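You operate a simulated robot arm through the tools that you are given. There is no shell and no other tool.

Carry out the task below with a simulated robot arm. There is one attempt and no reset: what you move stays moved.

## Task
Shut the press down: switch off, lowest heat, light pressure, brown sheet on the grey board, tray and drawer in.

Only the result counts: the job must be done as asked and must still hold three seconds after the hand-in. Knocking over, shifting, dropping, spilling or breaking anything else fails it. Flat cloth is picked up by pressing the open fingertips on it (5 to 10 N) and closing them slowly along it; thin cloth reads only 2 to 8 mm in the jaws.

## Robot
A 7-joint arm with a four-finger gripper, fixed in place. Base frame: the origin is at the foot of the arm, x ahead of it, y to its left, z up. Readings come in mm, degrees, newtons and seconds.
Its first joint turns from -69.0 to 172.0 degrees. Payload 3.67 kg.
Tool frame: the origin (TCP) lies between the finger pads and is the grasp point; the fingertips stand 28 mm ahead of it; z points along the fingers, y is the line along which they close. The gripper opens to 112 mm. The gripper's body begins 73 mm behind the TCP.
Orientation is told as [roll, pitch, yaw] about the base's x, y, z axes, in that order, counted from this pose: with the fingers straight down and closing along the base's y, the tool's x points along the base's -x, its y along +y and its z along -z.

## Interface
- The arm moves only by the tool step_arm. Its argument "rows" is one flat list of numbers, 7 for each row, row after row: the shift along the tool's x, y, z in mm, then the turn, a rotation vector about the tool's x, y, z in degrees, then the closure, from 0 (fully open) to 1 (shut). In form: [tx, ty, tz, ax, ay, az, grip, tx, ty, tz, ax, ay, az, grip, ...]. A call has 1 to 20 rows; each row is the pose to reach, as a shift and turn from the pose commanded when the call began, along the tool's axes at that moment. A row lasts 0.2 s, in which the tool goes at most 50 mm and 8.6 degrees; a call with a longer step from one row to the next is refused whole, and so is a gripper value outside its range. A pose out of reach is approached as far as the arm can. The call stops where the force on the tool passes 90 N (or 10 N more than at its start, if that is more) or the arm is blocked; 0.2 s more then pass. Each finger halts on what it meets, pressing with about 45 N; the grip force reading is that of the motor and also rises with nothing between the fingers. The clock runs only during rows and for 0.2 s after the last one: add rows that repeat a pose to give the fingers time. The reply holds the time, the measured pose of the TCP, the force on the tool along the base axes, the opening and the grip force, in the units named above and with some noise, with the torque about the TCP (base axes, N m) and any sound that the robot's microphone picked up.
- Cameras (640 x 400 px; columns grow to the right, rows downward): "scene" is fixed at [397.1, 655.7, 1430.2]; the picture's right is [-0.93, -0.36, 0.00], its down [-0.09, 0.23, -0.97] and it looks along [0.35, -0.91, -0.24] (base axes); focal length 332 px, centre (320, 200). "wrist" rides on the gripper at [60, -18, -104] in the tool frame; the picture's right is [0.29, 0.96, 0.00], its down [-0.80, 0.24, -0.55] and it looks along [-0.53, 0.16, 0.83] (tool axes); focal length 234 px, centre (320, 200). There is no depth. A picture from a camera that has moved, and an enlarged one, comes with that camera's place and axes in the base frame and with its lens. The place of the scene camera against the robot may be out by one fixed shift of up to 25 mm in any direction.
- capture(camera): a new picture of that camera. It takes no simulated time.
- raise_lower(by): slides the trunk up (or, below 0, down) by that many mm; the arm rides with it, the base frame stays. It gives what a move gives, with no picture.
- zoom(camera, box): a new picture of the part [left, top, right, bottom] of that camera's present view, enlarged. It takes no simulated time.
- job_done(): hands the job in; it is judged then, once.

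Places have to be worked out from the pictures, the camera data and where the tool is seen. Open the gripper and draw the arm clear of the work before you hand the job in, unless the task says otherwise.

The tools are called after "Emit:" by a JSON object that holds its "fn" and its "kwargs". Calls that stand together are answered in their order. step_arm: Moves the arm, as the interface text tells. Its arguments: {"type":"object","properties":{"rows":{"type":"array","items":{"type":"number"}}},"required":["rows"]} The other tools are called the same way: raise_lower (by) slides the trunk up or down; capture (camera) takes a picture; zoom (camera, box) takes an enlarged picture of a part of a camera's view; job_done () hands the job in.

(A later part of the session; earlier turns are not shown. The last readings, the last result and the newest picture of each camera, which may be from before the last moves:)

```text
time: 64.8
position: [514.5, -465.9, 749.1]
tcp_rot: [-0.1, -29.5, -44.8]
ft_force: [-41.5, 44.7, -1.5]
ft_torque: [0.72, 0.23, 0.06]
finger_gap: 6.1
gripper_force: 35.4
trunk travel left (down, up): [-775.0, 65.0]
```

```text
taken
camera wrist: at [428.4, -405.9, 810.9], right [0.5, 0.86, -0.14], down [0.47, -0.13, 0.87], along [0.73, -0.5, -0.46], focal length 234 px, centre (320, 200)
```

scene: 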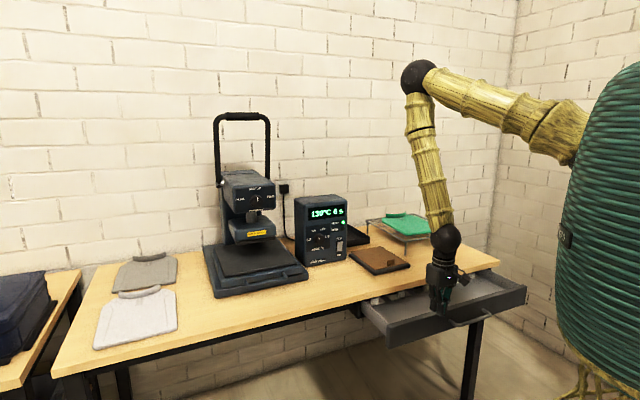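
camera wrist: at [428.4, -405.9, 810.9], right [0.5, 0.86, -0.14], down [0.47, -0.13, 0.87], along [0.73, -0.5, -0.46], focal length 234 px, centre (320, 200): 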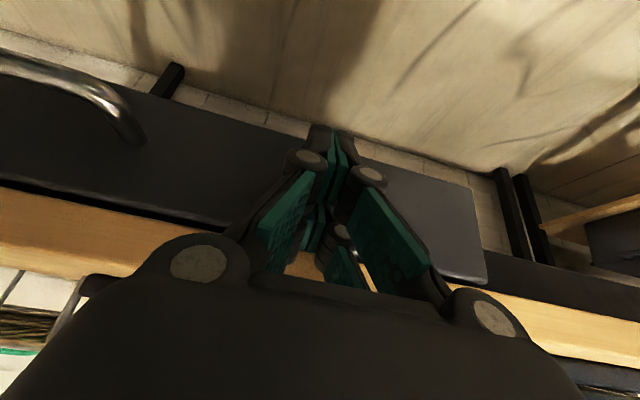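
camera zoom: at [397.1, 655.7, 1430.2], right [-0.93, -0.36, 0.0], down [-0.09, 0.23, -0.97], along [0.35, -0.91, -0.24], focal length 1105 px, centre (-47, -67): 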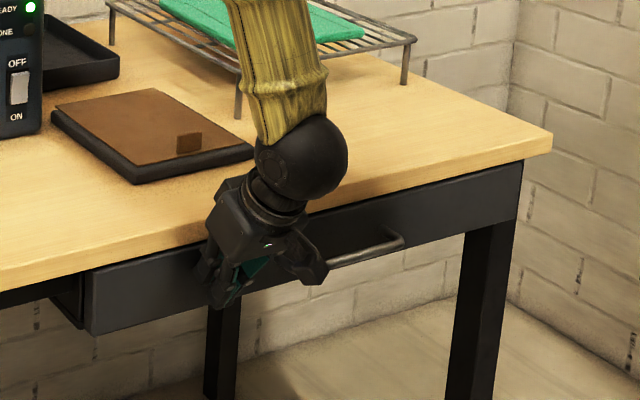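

The same panel position (e2≈729) resists firmly again with the table edge out of play, so the drawer is at its stop. I retreat and raise the tool in front of the table.

Emit:
{"fn": "step_arm", "kwargs": {"rows": [30, 0, -17, 0, 0, 0, 1, 65, 0, -37, 0, 0, 0, 1, 95, 0, -55, 0, 0, 0, 1, 75, 0, -90, 0, 0, 0, 1, 55, 0, -125, 0, 0, 0, 1, 35, 0, -160, 0, 0, 0, 1, 12, 0, -195, 0, 0, 0, 1, -5, 0, -223, 0, 0, 0, 1, -5, 0, -223, 0, 0, 0, 1]}}

Emit:
{"fn": "zoom", "kwargs": {"camera": "scene", "box": [330, 220, 530, 340]}}

```text
time: 66.8
position: [460.0, -402.1, 936.4]
tcp_rot: [0.0, -30.0, -45.0]
ft_force: [1.2, 0.0, -0.3]
ft_torque: [0.0, 0.01, -0.01]
finger_gap: 0.0
gripper_force: 35.4
out of reach, approached as far as the arm can: row 8, 9
trunk travel left (down, up): [-775.0, 65.0]
```

```text
3.20 times, centred on (430, 280) of scene
camera zoom: at [397.1, 655.7, 1430.2], right [-0.93, -0.36, 0.0], down [-0.09, 0.23, -0.97], along [0.35, -0.91, -0.24], focal length 1061 px, centre (-32, -56)
```

zoom: 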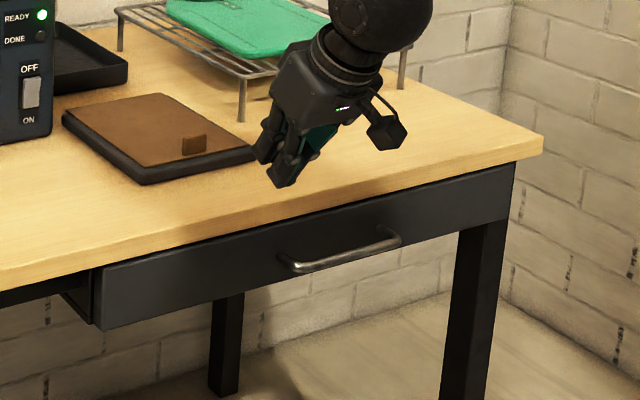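

The drawer looks shut. Now I swing the tool to horizontal, pointing at the control box, heading to e1≈224 (the heat knob's column), stopping well short of the panel.

Emit:
{"fn": "step_arm", "kwargs": {"rows": [-20, 23, 11, 0, -7.5, 0, 0.5, -40, 46, 22, 0, -15, 0, 0.5, -60, 69, 33, 0, -22.5, 0, 0.5, -80, 92, 44, 0, -30, 0, 0.5, -100, 115, 55, 0, -37.5, 0, 0.5, -120, 138, 66, 0, -45, 0, 0.5, -140, 161, 77, 0, -52.5, 0, 0.5, -158, 183, 86.5, 0, -60, 0, 0.5, -158, 183, 86.5, 0, -60, 0, 0.5]}}

Emit:
{"fn": "capture", "kwargs": {"camera": "wrist"}}

Emit:
{"fn": "capture", "kwargs": {"camera": "scene"}}

```text
time: 68.8
position: [714.9, -400.3, 942.3]
tcp_rot: [149.4, -90.0, 165.9]
ft_force: [0.2, -0.6, 0.5]
ft_torque: [0.03, 0.0, 0.0]
finger_gap: 55.9
gripper_force: 0.1
trunk travel left (down, up): [-775.0, 65.0]
```

```text
taken
camera wrist: at [628.5, -338.0, 883.0], right [0.68, 0.68, -0.29], down [-0.23, 0.56, 0.8], along [0.7, -0.47, 0.53], focal length 234 px, centre (320, 200)
```

wrist: 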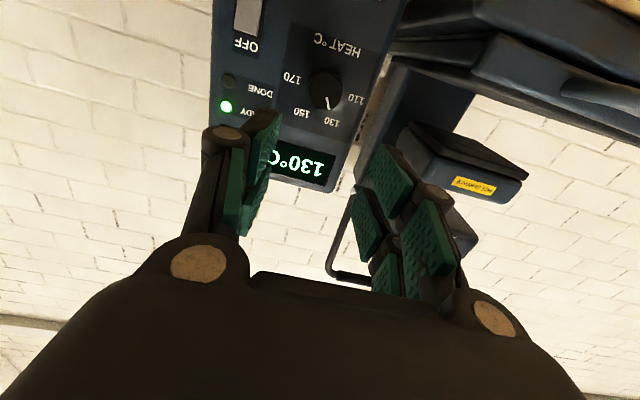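

```text
taken
```

scene: 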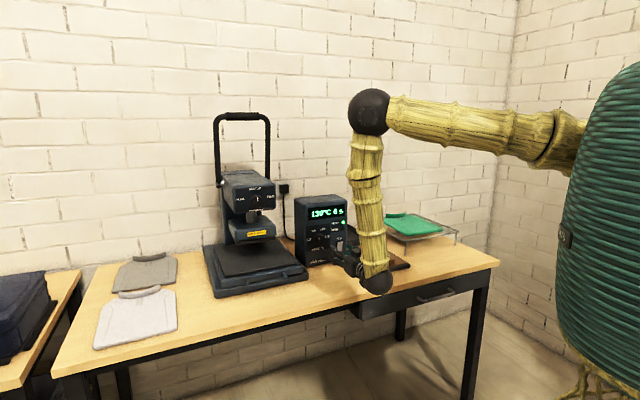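

The tool now points horizontally at the panel. I zoom in on the knob and switch from here to refine their positions.

Emit:
{"fn": "zoom", "kwargs": {"camera": "wrist", "box": [200, 0, 400, 200]}}

Emit:
{"fn": "zoom", "kwargs": {"camera": "scene", "box": [220, 170, 300, 230]}}

Emit:
{"fn": "zoom", "kwargs": {"camera": "scene", "box": [300, 210, 400, 290]}}

```text
2.00 times, centred on (300, 100) of wrist
camera zoom: at [628.5, -338.0, 883.0], right [0.68, 0.68, -0.29], down [-0.23, 0.56, 0.8], along [0.7, -0.47, 0.53], focal length 468 px, centre (360, 400)
```

zoom: 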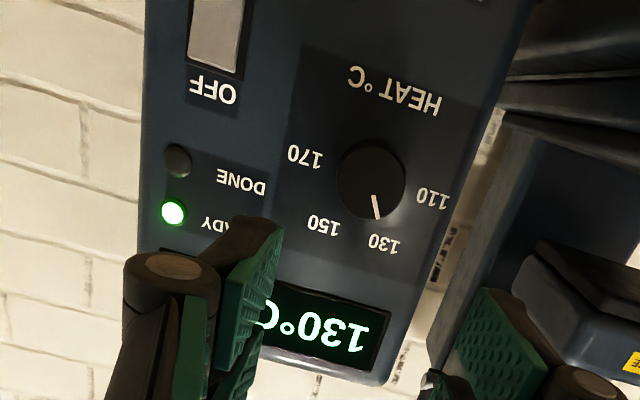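

```text
6.67 times, centred on (260, 200) of scene
camera zoom: at [397.1, 655.7, 1430.2], right [-0.93, -0.36, 0.0], down [-0.09, 0.23, -0.97], along [0.35, -0.91, -0.24], focal length 2210 px, centre (720, 200)
```

zoom: 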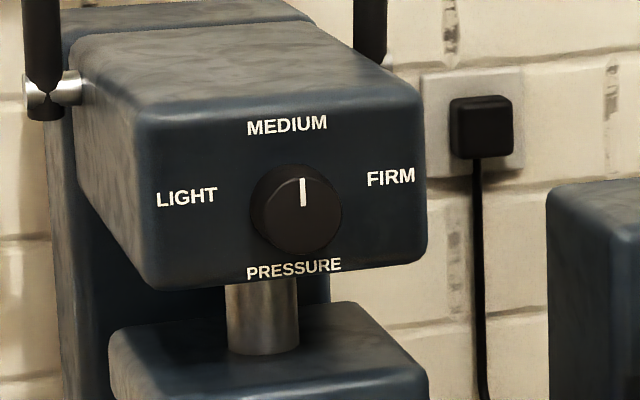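

```text
5.00 times, centred on (350, 250) of scene
camera zoom: at [397.1, 655.7, 1430.2], right [-0.93, -0.36, 0.0], down [-0.09, 0.23, -0.97], along [0.35, -0.91, -0.24], focal length 1658 px, centre (170, -50)
```

zoom: 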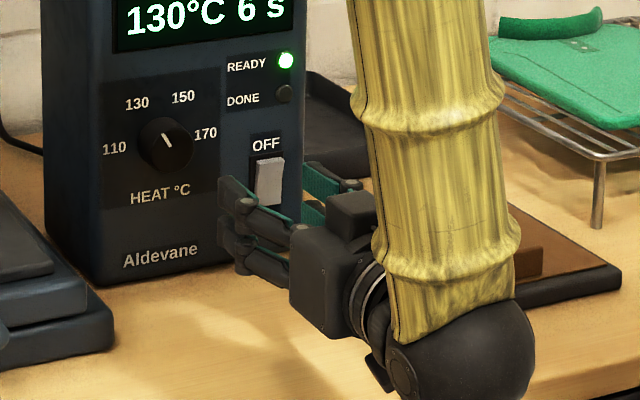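

The knob axis works out to e1≈225.5, z≈925.5, ~39 mm in diameter; jaws at 56 mm will clear it. I line up and approach to just short of the knob.

Emit:
{"fn": "step_arm", "kwargs": {"rows": [8, 1.5, 20, 0, 0, 0, 0.5, 16.8, 3, 55, 0, 0, 0, 0.5, 16.8, 3, 90, 0, 0, 0, 0.5, 16.8, 3, 125, 0, 0, 0, 0.5, 16.8, 3, 150, 0, 0, 0, 0.5, 16.8, 3, 150, 0, 0, 0, 0.5]}}

Emit:
{"fn": "capture", "kwargs": {"camera": "wrist"}}

Emit:
{"fn": "zoom", "kwargs": {"camera": "scene", "box": [290, 200, 390, 280]}}

```text
time: 70.2
position: [823.4, -505.3, 923.9]
tcp_rot: [125.0, -90.0, -169.9]
ft_force: [0.1, 0.2, -0.6]
ft_torque: [0.03, 0.04, 0.0]
finger_gap: 56.0
gripper_force: 0.1
trunk travel left (down, up): [-775.0, 65.0]
```

```text
taken
camera wrist: at [737.0, -442.6, 864.8], right [0.68, 0.68, -0.29], down [-0.22, 0.56, 0.8], along [0.7, -0.47, 0.53], focal length 234 px, centre (320, 200)
```

wrist: 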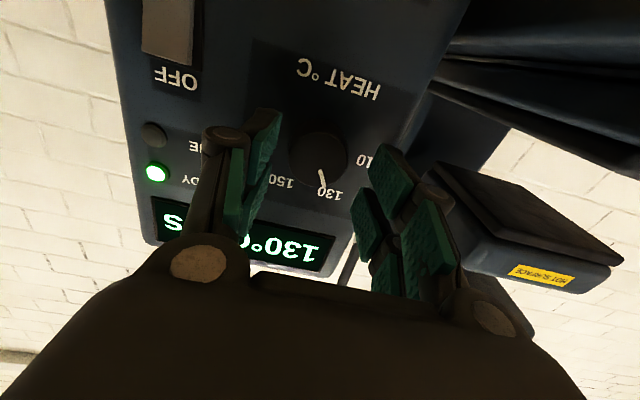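

```text
5.00 times, centred on (340, 240) of scene
camera zoom: at [397.1, 655.7, 1430.2], right [-0.93, -0.36, 0.0], down [-0.09, 0.23, -0.97], along [0.35, -0.91, -0.24], focal length 1658 px, centre (220, 0)
```

zoom: 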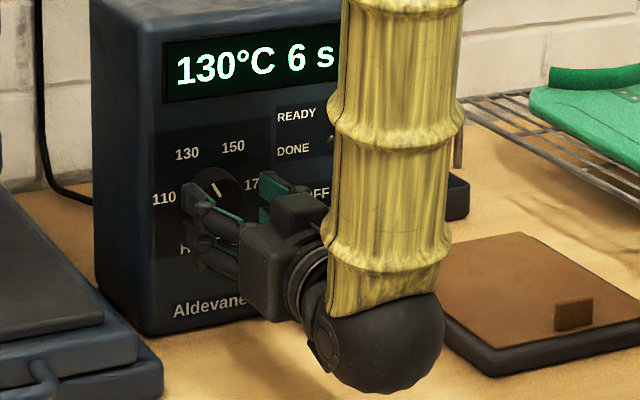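

The knob is centred between the fingers. I advance slowly so the pads straddle it, watching for contact.

Emit:
{"fn": "step_arm", "kwargs": {"rows": [0, 0, 6, 0, 0, 0, 0.5, 0, 0, 12, 0, 0, 0, 0.5, 0, 0, 18, 0, 0, 0, 0.5, 0, 0, 22, 0, 0, 0, 0.5, 0, 0, 22, 0, 0, 0, 0.5]}}

Emit:
{"fn": "capture", "kwargs": {"camera": "wrist"}}

Emit:
{"fn": "zoom", "kwargs": {"camera": "scene", "box": [300, 215, 360, 265]}}

```text
time: 71.4
position: [839.2, -519.0, 924.9]
tcp_rot: [92.5, -90.0, -137.4]
ft_force: [-0.3, -0.6, 0.0]
ft_torque: [0.03, 0.0, -0.04]
finger_gap: 56.1
gripper_force: 0.0
trunk travel left (down, up): [-775.0, 65.0]
```

```text
taken
camera wrist: at [751.9, -457.2, 865.6], right [0.68, 0.68, -0.29], down [-0.22, 0.56, 0.8], along [0.7, -0.47, 0.53], focal length 234 px, centre (320, 200)
```

wrist: 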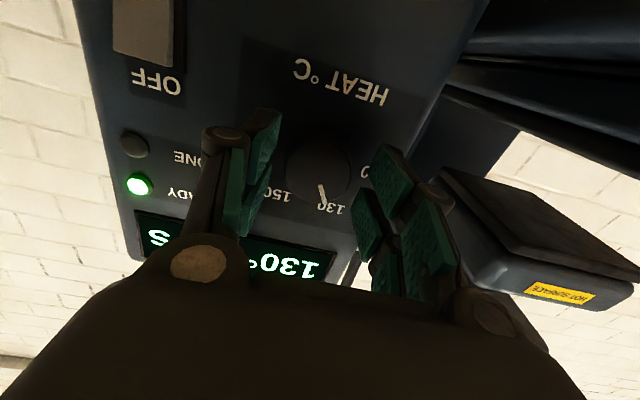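

```text
8.00 times, centred on (330, 240) of scene
camera zoom: at [397.1, 655.7, 1430.2], right [-0.93, -0.36, 0.0], down [-0.09, 0.23, -0.97], along [0.35, -0.91, -0.24], focal length 2653 px, centre (240, -120)
```

zoom: 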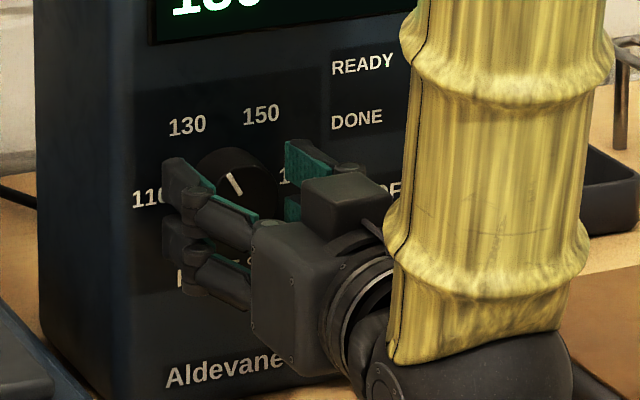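

No contact yet; the knob face is at e2≈984, the tips at about 987. I advance 7 mm more in small steps.

Emit:
{"fn": "step_arm", "kwargs": {"rows": [0, 0, 2, 0, 0, 0, 0.5, 0, 0, 4, 0, 0, 0, 0.5, 0, 0, 6, 0, 0, 0, 0.5, 0, 0, 7, 0, 0, 0, 0.5, 0, 0, 7, 0, 0, 0, 0.5]}}

Emit:
{"fn": "capture", "kwargs": {"camera": "wrist"}}

Emit:
{"fn": "zoom", "kwargs": {"camera": "scene", "box": [300, 215, 360, 265]}}

```text
time: 72.6
position: [843.2, -524.3, 923.5]
tcp_rot: [94.6, -90.0, -139.5]
ft_force: [-0.1, -0.7, 0.6]
ft_torque: [-0.01, -0.01, 0.05]
finger_gap: 56.0
gripper_force: 0.1
trunk travel left (down, up): [-775.0, 65.0]
```

```text
taken
camera wrist: at [756.8, -462.5, 865.9], right [0.68, 0.68, -0.29], down [-0.22, 0.56, 0.8], along [0.7, -0.47, 0.53], focal length 234 px, centre (320, 200)
```

wrist: 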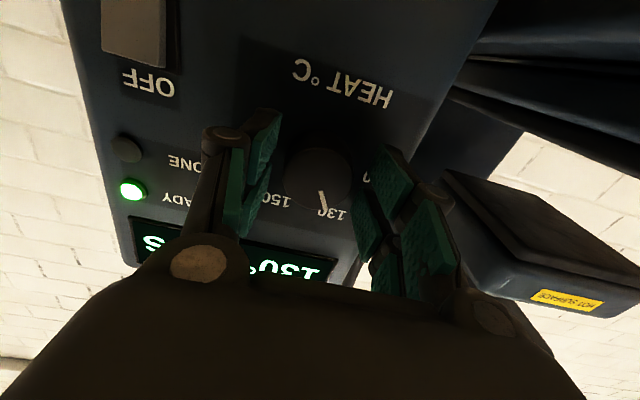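

```text
8.00 times, centred on (330, 240) of scene
camera zoom: at [397.1, 655.7, 1430.2], right [-0.93, -0.36, 0.0], down [-0.09, 0.23, -0.97], along [0.35, -0.91, -0.24], focal length 2653 px, centre (240, -120)
```

zoom: 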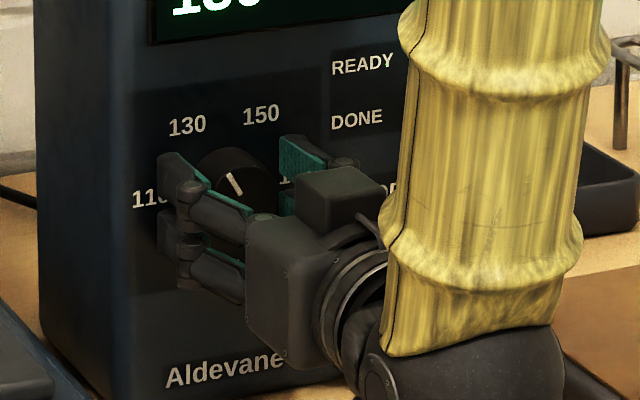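

Overlap with the knob is now about 11 mm with no contact on the panel. I close gently on the knob.

Emit:
{"fn": "step_arm", "kwargs": {"rows": [0, 0, 0, 0, 0, 0, 0.58, 0, 0, 0, 0, 0, 0, 0.62, 0, 0, 0, 0, 0, 0, 0.66, 0, 0, 0, 0, 0, 0, 0.7, 0, 0, 0, 0, 0, 0, 0.8, 0, 0, 0, 0, 0, 0, 1, 0, 0, 0, 0, 0, 0, 1]}}

Emit:
{"fn": "capture", "kwargs": {"camera": "wrist"}}

Emit:
{"fn": "zoom", "kwargs": {"camera": "scene", "box": [300, 215, 360, 265]}}

```text
time: 74.2
position: [842.5, -524.5, 925.2]
tcp_rot: [61.4, -89.9, -106.3]
ft_force: [-7.9, -2.0, -3.0]
ft_torque: [-0.08, -0.08, -0.29]
finger_gap: 39.4
gripper_force: 45.0
trunk travel left (down, up): [-775.0, 65.0]
```

```text
taken
camera wrist: at [756.1, -463.0, 865.7], right [0.68, 0.68, -0.29], down [-0.22, 0.56, 0.8], along [0.7, -0.47, 0.53], focal length 234 px, centre (320, 200)
```

wrist: 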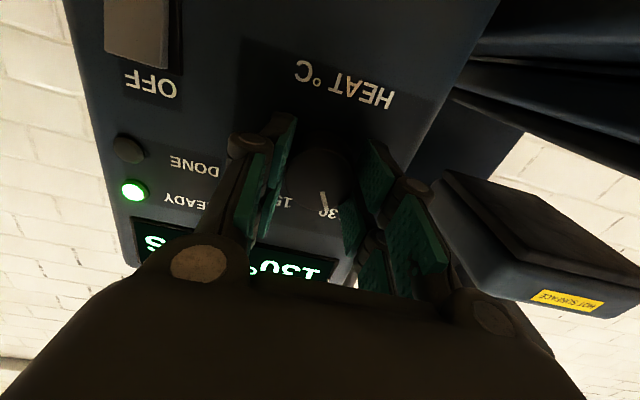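

```text
8.00 times, centred on (330, 240) of scene
camera zoom: at [397.1, 655.7, 1430.2], right [-0.93, -0.36, 0.0], down [-0.09, 0.23, -0.97], along [0.35, -0.91, -0.24], focal length 2653 px, centre (240, -120)
```

zoom: 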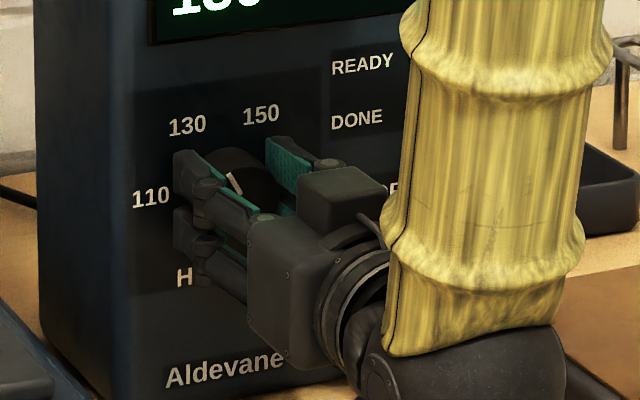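

Gripped at 39.4 mm (knob diameter). I turn counter-clockwise as seen from the front (negative about tool z), first 30°, and check the direction.

Emit:
{"fn": "step_arm", "kwargs": {"rows": [0, 0, 0, 0, 0, -5, 1, 0, 0, 0, 0, 0, -10, 1, 0, 0, 0, 0, 0, -15, 1, 0, 0, 0, 0, 0, -20, 1, 0, 0, 0, 0, 0, -25, 1, 0, 0, 0, 0, 0, -30, 1, 0, 0, 0, 0, 0, -30, 1]}}

Emit:
{"fn": "zoom", "kwargs": {"camera": "scene", "box": [300, 205, 360, 255]}}

Emit:
{"fn": "capture", "kwargs": {"camera": "wrist"}}

```text
time: 75.8
position: [843.0, -524.9, 924.7]
tcp_rot: [-90.1, -60.0, 45.2]
ft_force: [-2.3, -7.8, 3.8]
ft_torque: [0.02, 0.04, -0.35]
finger_gap: 39.3
gripper_force: 44.8
trunk travel left (down, up): [-775.0, 65.0]
```

```text
8.00 times, centred on (330, 230) of scene
camera zoom: at [397.1, 655.7, 1430.2], right [-0.93, -0.36, 0.0], down [-0.09, 0.23, -0.97], along [0.35, -0.91, -0.24], focal length 2653 px, centre (240, -40)
```

zoom: 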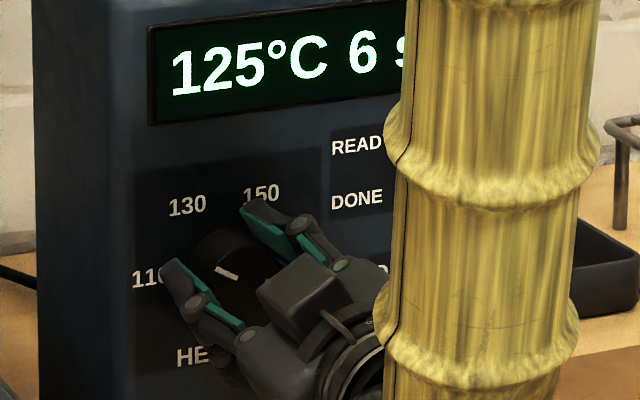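

```text
taken
camera wrist: at [736.6, -482.7, 882.6], right [0.48, 0.49, -0.73], down [0.03, 0.82, 0.57], along [0.87, -0.3, 0.38], focal length 234 px, centre (320, 200)
```

wrist: 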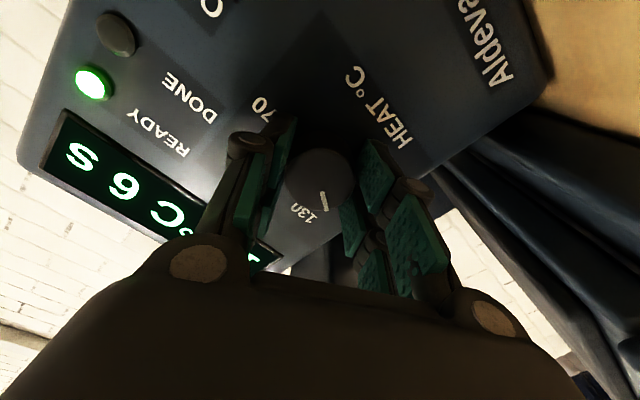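

It turns the right way (display falling, pointer moved ~30° toward 110). I continue another 30°.

Emit:
{"fn": "step_arm", "kwargs": {"rows": [0, 0, 0, 0, 0, -5, 1, 0, 0, 0, 0, 0, -10, 1, 0, 0, 0, 0, 0, -15, 1, 0, 0, 0, 0, 0, -20, 1, 0, 0, 0, 0, 0, -25, 1, 0, 0, 0, 0, 0, -30, 1, 0, 0, 0, 0, 0, -30, 1]}}

Emit:
{"fn": "zoom", "kwargs": {"camera": "scene", "box": [300, 205, 360, 255]}}

Emit:
{"fn": "capture", "kwargs": {"camera": "wrist"}}

```text
time: 77.4
position: [842.7, -524.8, 924.8]
tcp_rot: [-90.0, -30.0, 45.1]
ft_force: [-2.6, -7.3, 0.6]
ft_torque: [0.27, 0.31, -0.92]
finger_gap: 39.6
gripper_force: 44.7
trunk travel left (down, up): [-775.0, 65.0]
```

```text
8.00 times, centred on (330, 230) of scene
camera zoom: at [397.1, 655.7, 1430.2], right [-0.93, -0.36, 0.0], down [-0.09, 0.23, -0.97], along [0.35, -0.91, -0.24], focal length 2653 px, centre (240, -40)
```

zoom: 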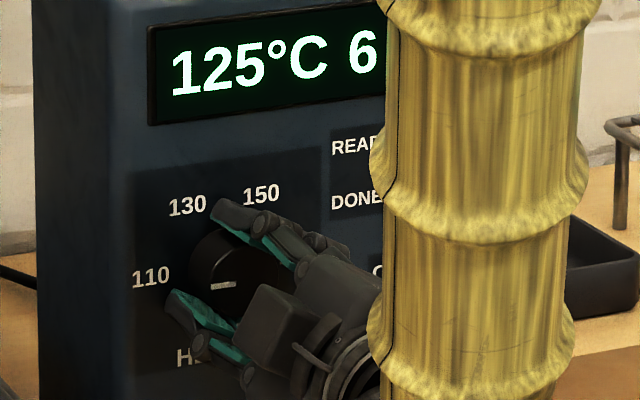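

```text
taken
camera wrist: at [725.6, -493.5, 911.4], right [0.16, 0.16, -0.97], down [0.18, 0.96, 0.19], along [0.97, -0.21, 0.13], focal length 234 px, centre (320, 200)
```

wrist: 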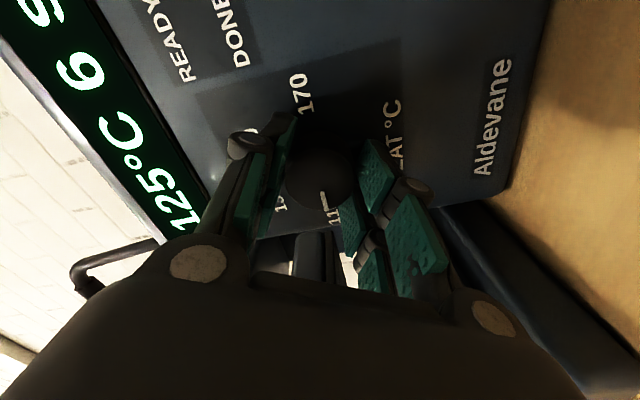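

The pointer now lies horizontal toward 110. The display still says 125 °C, so I wait a little holding the knob to see whether it is only lagging.

Emit:
{"fn": "step_arm", "kwargs": {"rows": [0, 0, 0, 0, 0, 0, 1, 0, 0, 0, 0, 0, 0, 1, 0, 0, 0, 0, 0, 0, 1, 0, 0, 0, 0, 0, 0, 1, 0, 0, 0, 0, 0, 0, 1, 0, 0, 0, 0, 0, 0, 1]}}

Emit:
{"fn": "zoom", "kwargs": {"camera": "scene", "box": [300, 205, 360, 255]}}

Emit:
{"fn": "zoom", "kwargs": {"camera": "wrist", "box": [240, 100, 400, 260]}}

```text
time: 78.8
position: [842.1, -525.5, 925.2]
tcp_rot: [-90.0, -30.1, 45.2]
ft_force: [-4.8, -7.0, -2.3]
ft_torque: [0.05, 0.04, -0.28]
finger_gap: 39.2
gripper_force: 45.1
trunk travel left (down, up): [-775.0, 65.0]
```

```text
8.00 times, centred on (330, 230) of scene
camera zoom: at [397.1, 655.7, 1430.2], right [-0.93, -0.36, 0.0], down [-0.09, 0.23, -0.97], along [0.35, -0.91, -0.24], focal length 2653 px, centre (240, -40)
```

zoom: 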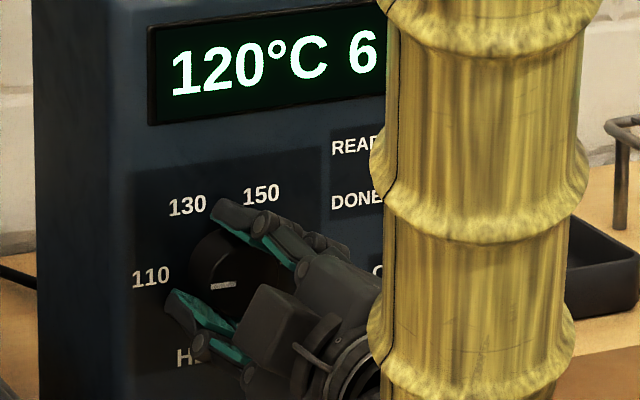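

```text
2.50 times, centred on (320, 180) of wrist
camera zoom: at [725.6, -493.5, 911.3], right [0.16, 0.16, -0.97], down [0.18, 0.96, 0.19], along [0.97, -0.21, 0.13], focal length 585 px, centre (320, 250)
```

zoom: 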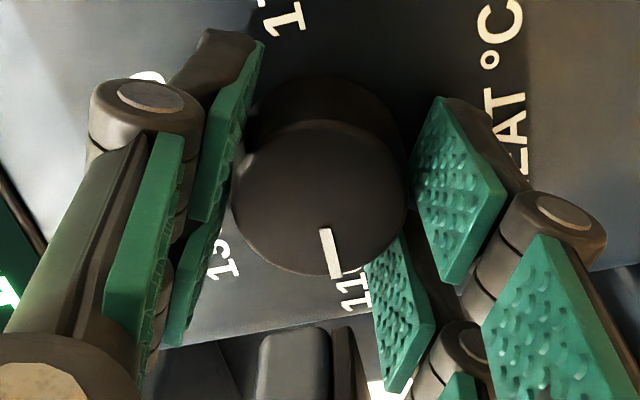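

The display is just lagging (120 °C and falling). By the wrist view the pointer is a couple of degrees short of horizontal, so I nudge 5° further to seat it at the low end and feel for a stop.

Emit:
{"fn": "step_arm", "kwargs": {"rows": [0, 0, 0, 0, 0, -2, 1, 0, 0, 0, 0, 0, -4, 1, 0, 0, 0, 0, 0, -5, 1, 0, 0, 0, 0, 0, -5, 1]}}

Emit:
{"fn": "zoom", "kwargs": {"camera": "scene", "box": [300, 205, 360, 255]}}

Emit:
{"fn": "zoom", "kwargs": {"camera": "wrist", "box": [240, 100, 400, 260]}}

```text
time: 79.8
position: [843.2, -525.3, 924.3]
tcp_rot: [-90.1, -25.1, 45.1]
ft_force: [0.1, -11.0, 5.1]
ft_torque: [0.35, -0.33, -0.34]
finger_gap: 38.9
gripper_force: 45.0
trunk travel left (down, up): [-775.0, 65.0]
```

```text
8.00 times, centred on (330, 230) of scene
camera zoom: at [397.1, 655.7, 1430.2], right [-0.93, -0.36, 0.0], down [-0.09, 0.23, -0.97], along [0.35, -0.91, -0.24], focal length 2653 px, centre (240, -40)
```

zoom: 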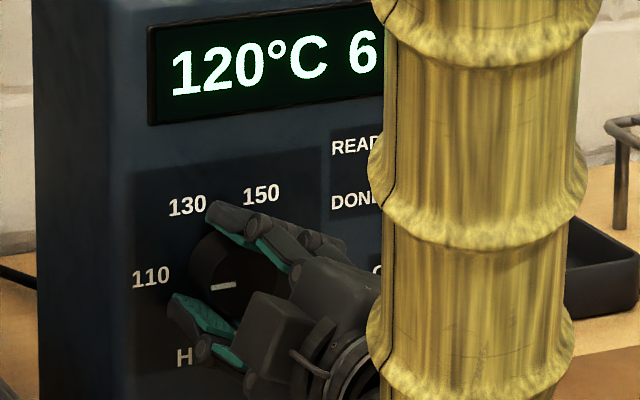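

```text
2.50 times, centred on (320, 180) of wrist
camera zoom: at [724.9, -494.0, 916.7], right [0.1, 0.1, -0.99], down [0.19, 0.97, 0.12], along [0.98, -0.2, 0.08], focal length 585 px, centre (320, 250)
```

zoom: 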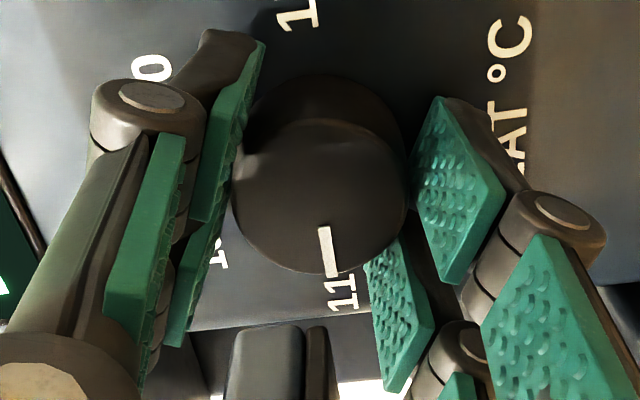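

There is now a resisting torque of ~0.5 N·m about the knob axis: it is against its low stop, pointer on 110. I release and back away straight.

Emit:
{"fn": "step_arm", "kwargs": {"rows": [0, 0, 0, 0, 0, 0, 0.6, 0, 0, 0, 0, 0, 0, 0.5, 0, 0, 0, 0, 0, 0, 0.5, 0, 0, -10, 0, 0, 0, 0.5, 0, 0, -30, 0, 0, 0, 0.5, 0, 0, -70, 0, 0, 0, 0.5, 0, 0, -110, 0, 0, 0, 0.5, 0, 0, -150, 0, 0, 0, 0.5, 0, 0, -150, 0, 0, 0, 0.5]}}

Emit:
{"fn": "zoom", "kwargs": {"camera": "scene", "box": [290, 195, 370, 275]}}

Emit:
{"fn": "capture", "kwargs": {"camera": "wrist"}}

```text
time: 81.8
position: [733.5, -417.2, 924.4]
tcp_rot: [-90.0, -25.1, 45.1]
ft_force: [0.5, -0.6, -0.3]
ft_torque: [-0.03, 0.0, -0.02]
finger_gap: 56.3
gripper_force: 0.1
trunk travel left (down, up): [-775.0, 65.0]
```

```text
5.00 times, centred on (330, 235) of scene
camera zoom: at [397.1, 655.7, 1430.2], right [-0.93, -0.36, 0.0], down [-0.09, 0.23, -0.97], along [0.35, -0.91, -0.24], focal length 1658 px, centre (270, 25)
```

zoom: 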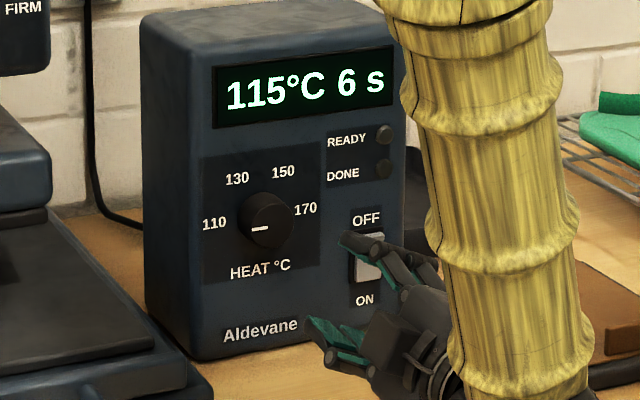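

```text
taken
camera wrist: at [615.7, -386.6, 915.6], right [0.1, 0.1, -0.99], down [0.19, 0.97, 0.12], along [0.98, -0.2, 0.08], focal length 234 px, centre (320, 200)
```

wrist: 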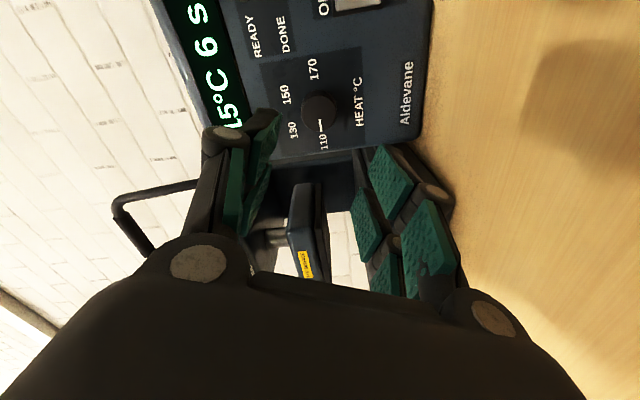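

Heat pointer is at 110 and the display is sinking toward it. Now the pressure knob: I move up and across in front of the press head at a safe distance, rolling the tool to +20° so that a 90° counter-clockwise turn fits.

Emit:
{"fn": "step_arm", "kwargs": {"rows": [-29, -5.7, -1, 0, 0, 8.5, 0.5, -58, -11.4, -3, 0, 0, 17, 0.5, -88, -17, -4, 0, 0, 25.5, 0.5, -117, -23, -6, 0, 0, 34, 0.5, -146, -28.6, -7, 0, 0, 42.5, 0.5, -176, -34, -8, 0, 0, 51, 0.5, -205, -40, -10, 0, 0, 59.5, 0.5, -234, -45.7, -11, 0, 0, 68, 0.5, -264, -51.5, -13, 0, 0, 76.5, 0.5, -293, -57, -14, 0, 0, 85, 0.5, -293, -57, -14, 0, 0, 85, 0.5]}}

Emit:
{"fn": "capture", "kwargs": {"camera": "wrist"}}

Emit:
{"fn": "capture", "kwargs": {"camera": "scene"}}

```text
time: 84.2
position: [895.9, -234.6, 1101.2]
tcp_rot: [90.0, -69.9, -134.9]
ft_force: [0.4, 0.1, 0.0]
ft_torque: [0.0, 0.0, -0.01]
finger_gap: 56.1
gripper_force: 0.1
trunk travel left (down, up): [-775.0, 65.0]
```

```text
taken
camera wrist: at [824.7, -158.5, 1039.1], right [0.7, 0.71, 0.06], down [-0.43, 0.36, 0.83], along [0.57, -0.61, 0.55], focal length 234 px, centre (320, 200)
```

wrist: 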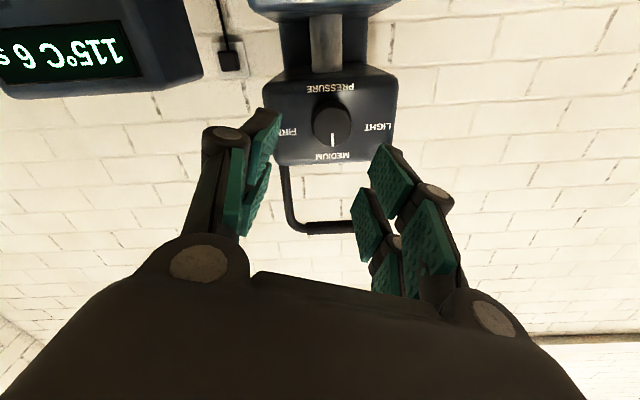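

```text
taken
```

scene: 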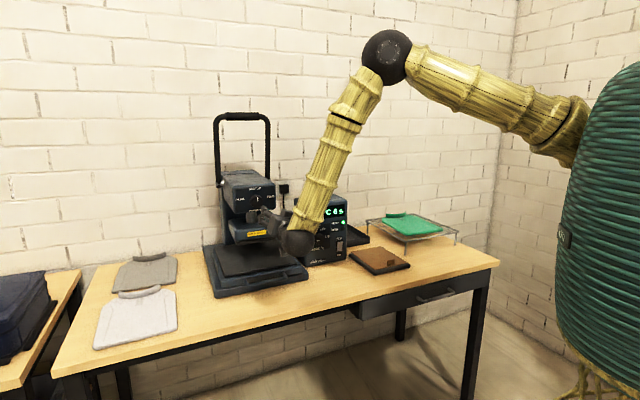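

The press head panel is in view. Zooming to measure the pressure knob's position.

Emit:
{"fn": "zoom", "kwargs": {"camera": "wrist", "box": [260, 60, 420, 180]}}

```text
3.33 times, centred on (340, 120) of wrist
camera zoom: at [824.7, -158.5, 1039.1], right [0.7, 0.71, 0.06], down [-0.43, 0.36, 0.83], along [0.57, -0.61, 0.55], focal length 781 px, centre (253, 467)
```

zoom: 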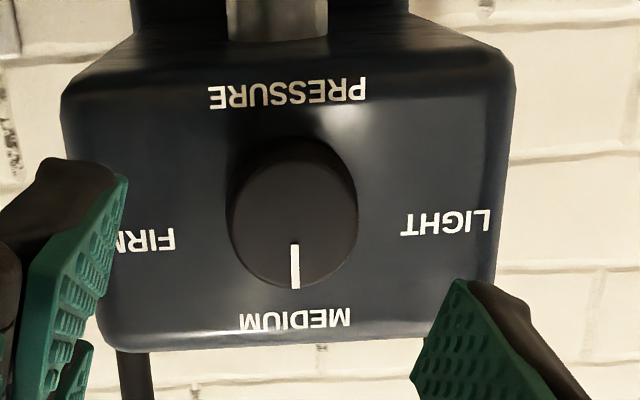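

I move 50 mm closer and roughly in line for a second view to triangulate the knob's depth.

Emit:
{"fn": "step_arm", "kwargs": {"rows": [-4, 7, 20, 0, 0, 0, 0.4, -7.9, 13.5, 40, 0, 0, 0, 0.4, -7.9, 13.5, 50, 0, 0, 0, 0.4, -7.9, 13.5, 50, 0, 0, 0, 0.4, -7.9, 13.5, 50, 0, 0, 0, 0.4]}}

Emit:
{"fn": "zoom", "kwargs": {"camera": "wrist", "box": [240, 60, 400, 180]}}

Emit:
{"fn": "zoom", "kwargs": {"camera": "scene", "box": [215, 165, 315, 245]}}

```text
time: 85.4
position: [939.2, -263.6, 1112.3]
tcp_rot: [90.0, -70.0, -134.8]
ft_force: [-0.3, 0.3, 0.3]
ft_torque: [0.01, -0.01, -0.02]
finger_gap: 67.1
gripper_force: 0.2
trunk travel left (down, up): [-775.0, 65.0]
```

```text
3.33 times, centred on (320, 120) of wrist
camera zoom: at [867.5, -187.9, 1051.4], right [0.7, 0.71, 0.06], down [-0.43, 0.36, 0.83], along [0.57, -0.61, 0.55], focal length 781 px, centre (320, 467)
```

zoom: 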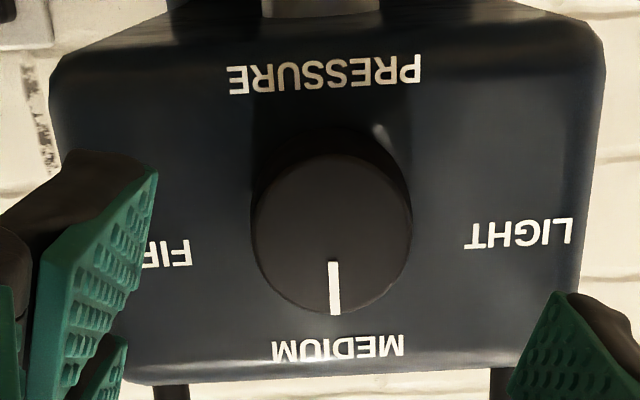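

```text
5.00 times, centred on (265, 205) of scene
camera zoom: at [397.1, 655.7, 1430.2], right [-0.93, -0.36, 0.0], down [-0.09, 0.23, -0.97], along [0.35, -0.91, -0.24], focal length 1658 px, centre (595, 175)
```

zoom: 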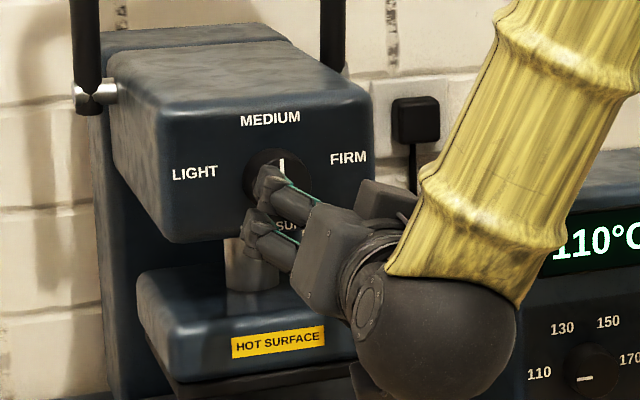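

The display already reads 110 °C. The pressure knob's face is at e1≈480, e2≈967, z≈1119, ~45 mm diameter. I align on its axis and approach to just before it.

Emit:
{"fn": "step_arm", "kwargs": {"rows": [-3, 2.5, 20, 0, 0, 0, 0.4, -5.5, 4.5, 45, 0, 0, 0, 0.4, -5.5, 4.5, 65, 0, 0, 0, 0.4, -5.5, 4.5, 80, 0, 0, 0, 0.4, -5.5, 4.5, 80, 0, 0, 0, 0.4]}}

Emit:
{"fn": "capture", "kwargs": {"camera": "wrist"}}

Emit:
{"fn": "zoom", "kwargs": {"camera": "scene", "box": [215, 165, 315, 245]}}

```text
time: 86.6
position: [997.8, -318.4, 1119.2]
tcp_rot: [90.1, -70.0, -134.9]
ft_force: [0.0, 1.1, 0.2]
ft_torque: [0.01, -0.01, -0.01]
finger_gap: 67.1
gripper_force: 0.0
trunk travel left (down, up): [-775.0, 65.0]
```

```text
taken
camera wrist: at [925.4, -242.1, 1057.2], right [0.7, 0.71, 0.06], down [-0.43, 0.36, 0.83], along [0.57, -0.61, 0.55], focal length 234 px, centre (320, 200)
```

wrist: 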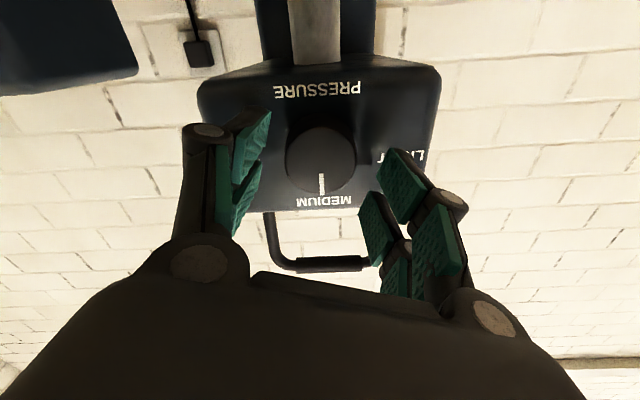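

```text
5.00 times, centred on (265, 205) of scene
camera zoom: at [397.1, 655.7, 1430.2], right [-0.93, -0.36, 0.0], down [-0.09, 0.23, -0.97], along [0.35, -0.91, -0.24], focal length 1658 px, centre (595, 175)
```

zoom: 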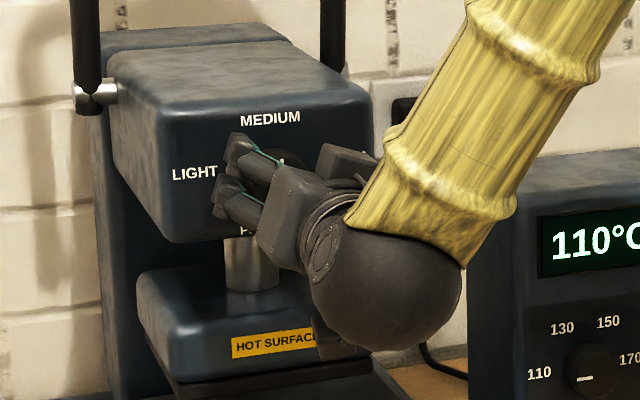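

The knob looks centred; I zoom the wrist view to verify alignment before advancing.

Emit:
{"fn": "zoom", "kwargs": {"camera": "wrist", "box": [240, 90, 400, 210]}}

```text
3.33 times, centred on (320, 150) of wrist
camera zoom: at [925.4, -242.1, 1057.2], right [0.7, 0.71, 0.06], down [-0.43, 0.36, 0.83], along [0.57, -0.61, 0.55], focal length 781 px, centre (320, 367)
```

zoom: 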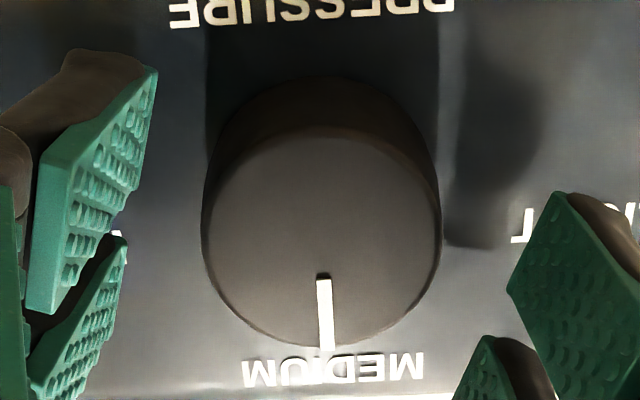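

Alignment is within ~1 mm, face at e2≈964. I advance 20 mm slowly to straddle the knob.

Emit:
{"fn": "step_arm", "kwargs": {"rows": [0, 0, 5, 0, 0, 0, 0.4, 0, 0, 10, 0, 0, 0, 0.4, 0, 0, 15, 0, 0, 0, 0.4, 0, 0, 20, 0, 0, 0, 0.4, 0, 0, 20, 0, 0, 0, 0.4]}}

Emit:
{"fn": "capture", "kwargs": {"camera": "wrist"}}

Emit:
{"fn": "zoom", "kwargs": {"camera": "scene", "box": [215, 165, 315, 245]}}

```text
time: 87.8
position: [1011.4, -333.3, 1119.4]
tcp_rot: [90.0, -70.0, -134.9]
ft_force: [0.6, -0.1, 0.1]
ft_torque: [-0.03, 0.0, 0.0]
finger_gap: 67.1
gripper_force: 0.0
trunk travel left (down, up): [-775.0, 65.0]
```

```text
taken
camera wrist: at [940.2, -257.1, 1057.2], right [0.7, 0.71, 0.06], down [-0.43, 0.36, 0.83], along [0.57, -0.61, 0.55], focal length 234 px, centre (320, 200)
```

wrist: 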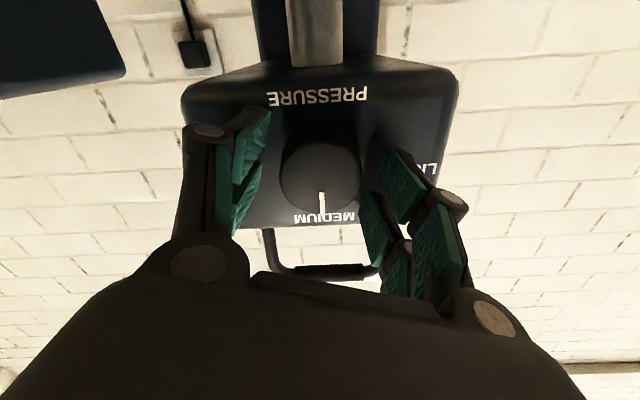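

```text
5.00 times, centred on (265, 205) of scene
camera zoom: at [397.1, 655.7, 1430.2], right [-0.93, -0.36, 0.0], down [-0.09, 0.23, -0.97], along [0.35, -0.91, -0.24], focal length 1658 px, centre (595, 175)
```

zoom: 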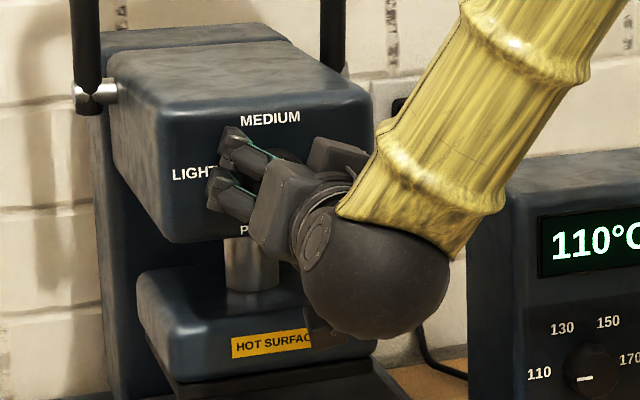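

No contact; the pads straddle the knob. I close gently.

Emit:
{"fn": "step_arm", "kwargs": {"rows": [0, 0, 0, 0, 0, 0, 0.48, 0, 0, 0, 0, 0, 0, 0.54, 0, 0, 0, 0, 0, 0, 0.58, 0, 0, 0, 0, 0, 0, 0.62, 0, 0, 0, 0, 0, 0, 0.7, 0, 0, 0, 0, 0, 0, 1, 0, 0, 0, 0, 0, 0, 1]}}

Emit:
{"fn": "zoom", "kwargs": {"camera": "wrist", "box": [220, 80, 420, 230]}}

```text
time: 89.4
position: [1012.0, -334.5, 1118.4]
tcp_rot: [89.8, -70.0, -134.8]
ft_force: [-6.3, -0.2, -5.1]
ft_torque: [0.04, 0.08, -0.26]
finger_gap: 44.9
gripper_force: 45.0
trunk travel left (down, up): [-775.0, 65.0]
```

```text
2.67 times, centred on (320, 155) of wrist
camera zoom: at [939.7, -257.5, 1056.9], right [0.7, 0.71, 0.06], down [-0.43, 0.36, 0.83], along [0.57, -0.61, 0.55], focal length 624 px, centre (320, 320)
```

zoom: 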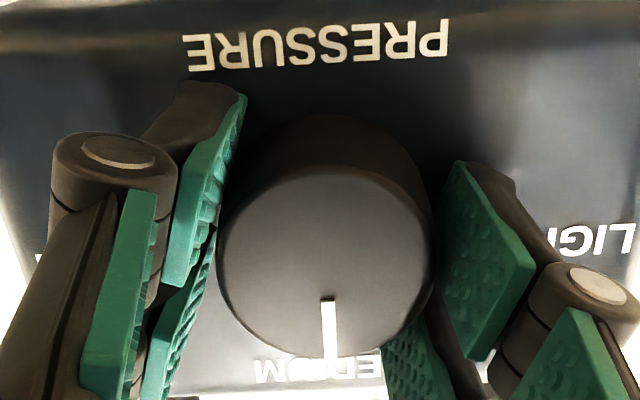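

Gripped at 44.9 mm. I turn counter-clockwise 45° first.

Emit:
{"fn": "step_arm", "kwargs": {"rows": [0, 0, 0, 0, 0, -5, 1, 0, 0, 0, 0, 0, -10, 1, 0, 0, 0, 0, 0, -15, 1, 0, 0, 0, 0, 0, -20, 1, 0, 0, 0, 0, 0, -25, 1, 0, 0, 0, 0, 0, -30, 1, 0, 0, 0, 0, 0, -35, 1, 0, 0, 0, 0, 0, -40, 1, 0, 0, 0, 0, 0, -45, 1, 0, 0, 0, 0, 0, -45, 1]}}

Emit:
{"fn": "zoom", "kwargs": {"camera": "wrist", "box": [220, 80, 420, 230]}}

Emit:
{"fn": "zoom", "kwargs": {"camera": "scene", "box": [215, 165, 315, 245]}}

```text
time: 91.6
position: [1012.7, -332.0, 1118.0]
tcp_rot: [-90.0, -64.9, 45.2]
ft_force: [2.4, 5.2, -2.5]
ft_torque: [0.35, 0.27, 0.32]
finger_gap: 44.5
gripper_force: 44.9
trunk travel left (down, up): [-775.0, 65.0]
```

```text
2.67 times, centred on (320, 155) of wrist
camera zoom: at [909.6, -287.9, 1072.5], right [0.53, 0.53, -0.67], down [0.0, 0.78, 0.62], along [0.85, -0.32, 0.41], focal length 624 px, centre (320, 320)
```

zoom: 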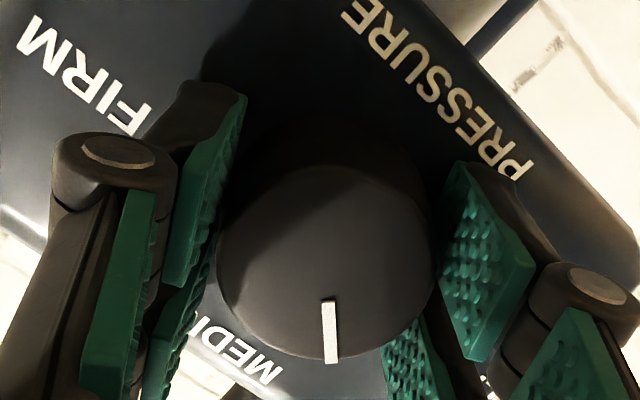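

```text
5.00 times, centred on (265, 205) of scene
camera zoom: at [397.1, 655.7, 1430.2], right [-0.93, -0.36, 0.0], down [-0.09, 0.23, -0.97], along [0.35, -0.91, -0.24], focal length 1658 px, centre (595, 175)
```

zoom: 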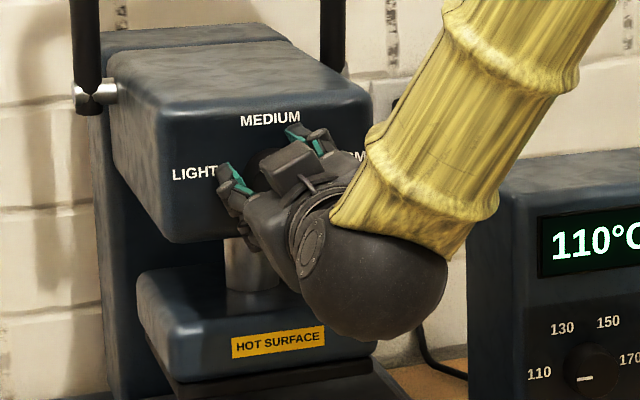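

The knob turns with the gripper. I continue to about −70° and then feel for the stop in small steps.

Emit:
{"fn": "step_arm", "kwargs": {"rows": [0, 0, 0, 0, 0, -5, 1, 0, 0, 0, 0, 0, -10, 1, 0, 0, 0, 0, 0, -15, 1, 0, 0, 0, 0, 0, -20, 1, 0, 0, 0, 0, 0, -25, 1, 0, 0, 0, 0, 0, -25, 1]}}

Emit:
{"fn": "zoom", "kwargs": {"camera": "wrist", "box": [220, 80, 420, 230]}}

Emit:
{"fn": "step_arm", "kwargs": {"rows": [0, 0, 0, 0, 0, -3, 1, 0, 0, 0, 0, 0, -6, 1, 0, 0, 0, 0, 0, -6, 1]}}

Emit:
{"fn": "zoom", "kwargs": {"camera": "wrist", "box": [220, 80, 420, 230]}}

```text
time: 93.0
position: [1013.4, -333.2, 1116.8]
tcp_rot: [-89.9, -39.9, 45.1]
ft_force: [9.3, 15.0, -8.0]
ft_torque: [0.81, 0.28, 0.33]
finger_gap: 44.6
gripper_force: 44.7
trunk travel left (down, up): [-775.0, 65.0]
```

```text
2.67 times, centred on (320, 155) of wrist
camera zoom: at [898.9, -298.5, 1093.4], right [0.28, 0.28, -0.92], down [0.15, 0.93, 0.33], along [0.95, -0.23, 0.22], focal length 624 px, centre (320, 320)
```

zoom: 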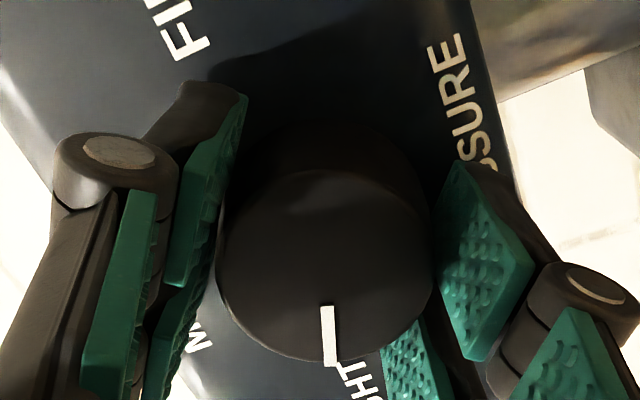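

```text
time: 93.8
position: [1012.6, -331.9, 1115.3]
tcp_rot: [-89.8, -33.8, 45.1]
ft_force: [-9.2, 14.8, -23.6]
ft_torque: [1.17, -0.24, 0.14]
finger_gap: 44.4
gripper_force: 45.2
trunk travel left (down, up): [-775.0, 65.0]
```

```text
2.67 times, centred on (320, 155) of wrist
camera zoom: at [896.4, -301.0, 1098.4], right [0.2, 0.21, -0.96], down [0.17, 0.95, 0.25], along [0.96, -0.21, 0.16], focal length 624 px, centre (320, 320)
```

zoom: 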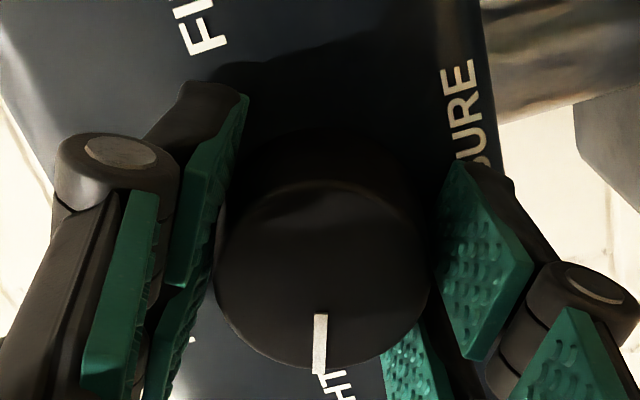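

At −76° there's ~1 N·m of resistance and the knob slipped in the pads while the gripper moved on: it is at its LIGHT-side stop (≈ −70°). I release and back off to check the pointer.

Emit:
{"fn": "step_arm", "kwargs": {"rows": [0, 0, 0, 0, 0, 0, 0.5, 0, 0, 0, 0, 0, 0, 0.4, 0, 0, 0, 0, 0, 0, 0.4, 0, 0, -10, 0, 0, 0, 0.4, 0, 0, -30, 0, 0, 0, 0.4, 0, 0, -70, 0, 0, 0, 0.4, 0, 0, -115, 0, 0, 0, 0.4, 0, 0, -150, 0, 0, 0, 0.4, 0, 0, -150, 0, 0, 0, 0.4]}}

Emit:
{"fn": "capture", "kwargs": {"camera": "wrist"}}

Emit:
{"fn": "zoom", "kwargs": {"camera": "scene", "box": [215, 165, 315, 245]}}

```text
time: 95.8
position: [904.9, -228.5, 1116.7]
tcp_rot: [-90.0, -34.1, 45.2]
ft_force: [0.3, -0.6, -0.3]
ft_torque: [0.01, -0.03, 0.0]
finger_gap: 67.3
gripper_force: 0.0
trunk travel left (down, up): [-775.0, 65.0]
```

```text
taken
camera wrist: at [789.3, -196.0, 1098.9], right [0.21, 0.21, -0.95], down [0.17, 0.95, 0.25], along [0.96, -0.21, 0.16], focal length 234 px, centre (320, 200)
```

wrist: 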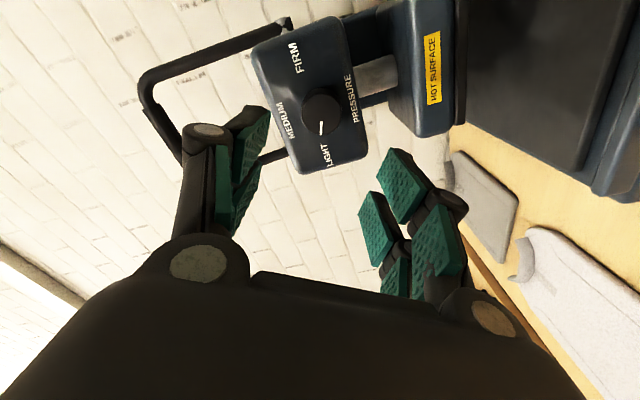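

```text
5.00 times, centred on (265, 205) of scene
camera zoom: at [397.1, 655.7, 1430.2], right [-0.93, -0.36, 0.0], down [-0.09, 0.23, -0.97], along [0.35, -0.91, -0.24], focal length 1658 px, centre (595, 175)
```

zoom: 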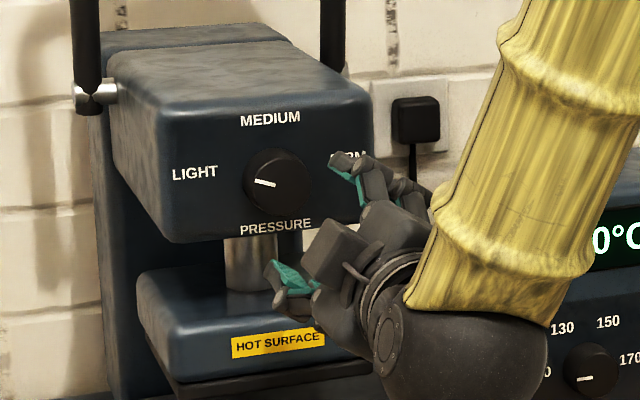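

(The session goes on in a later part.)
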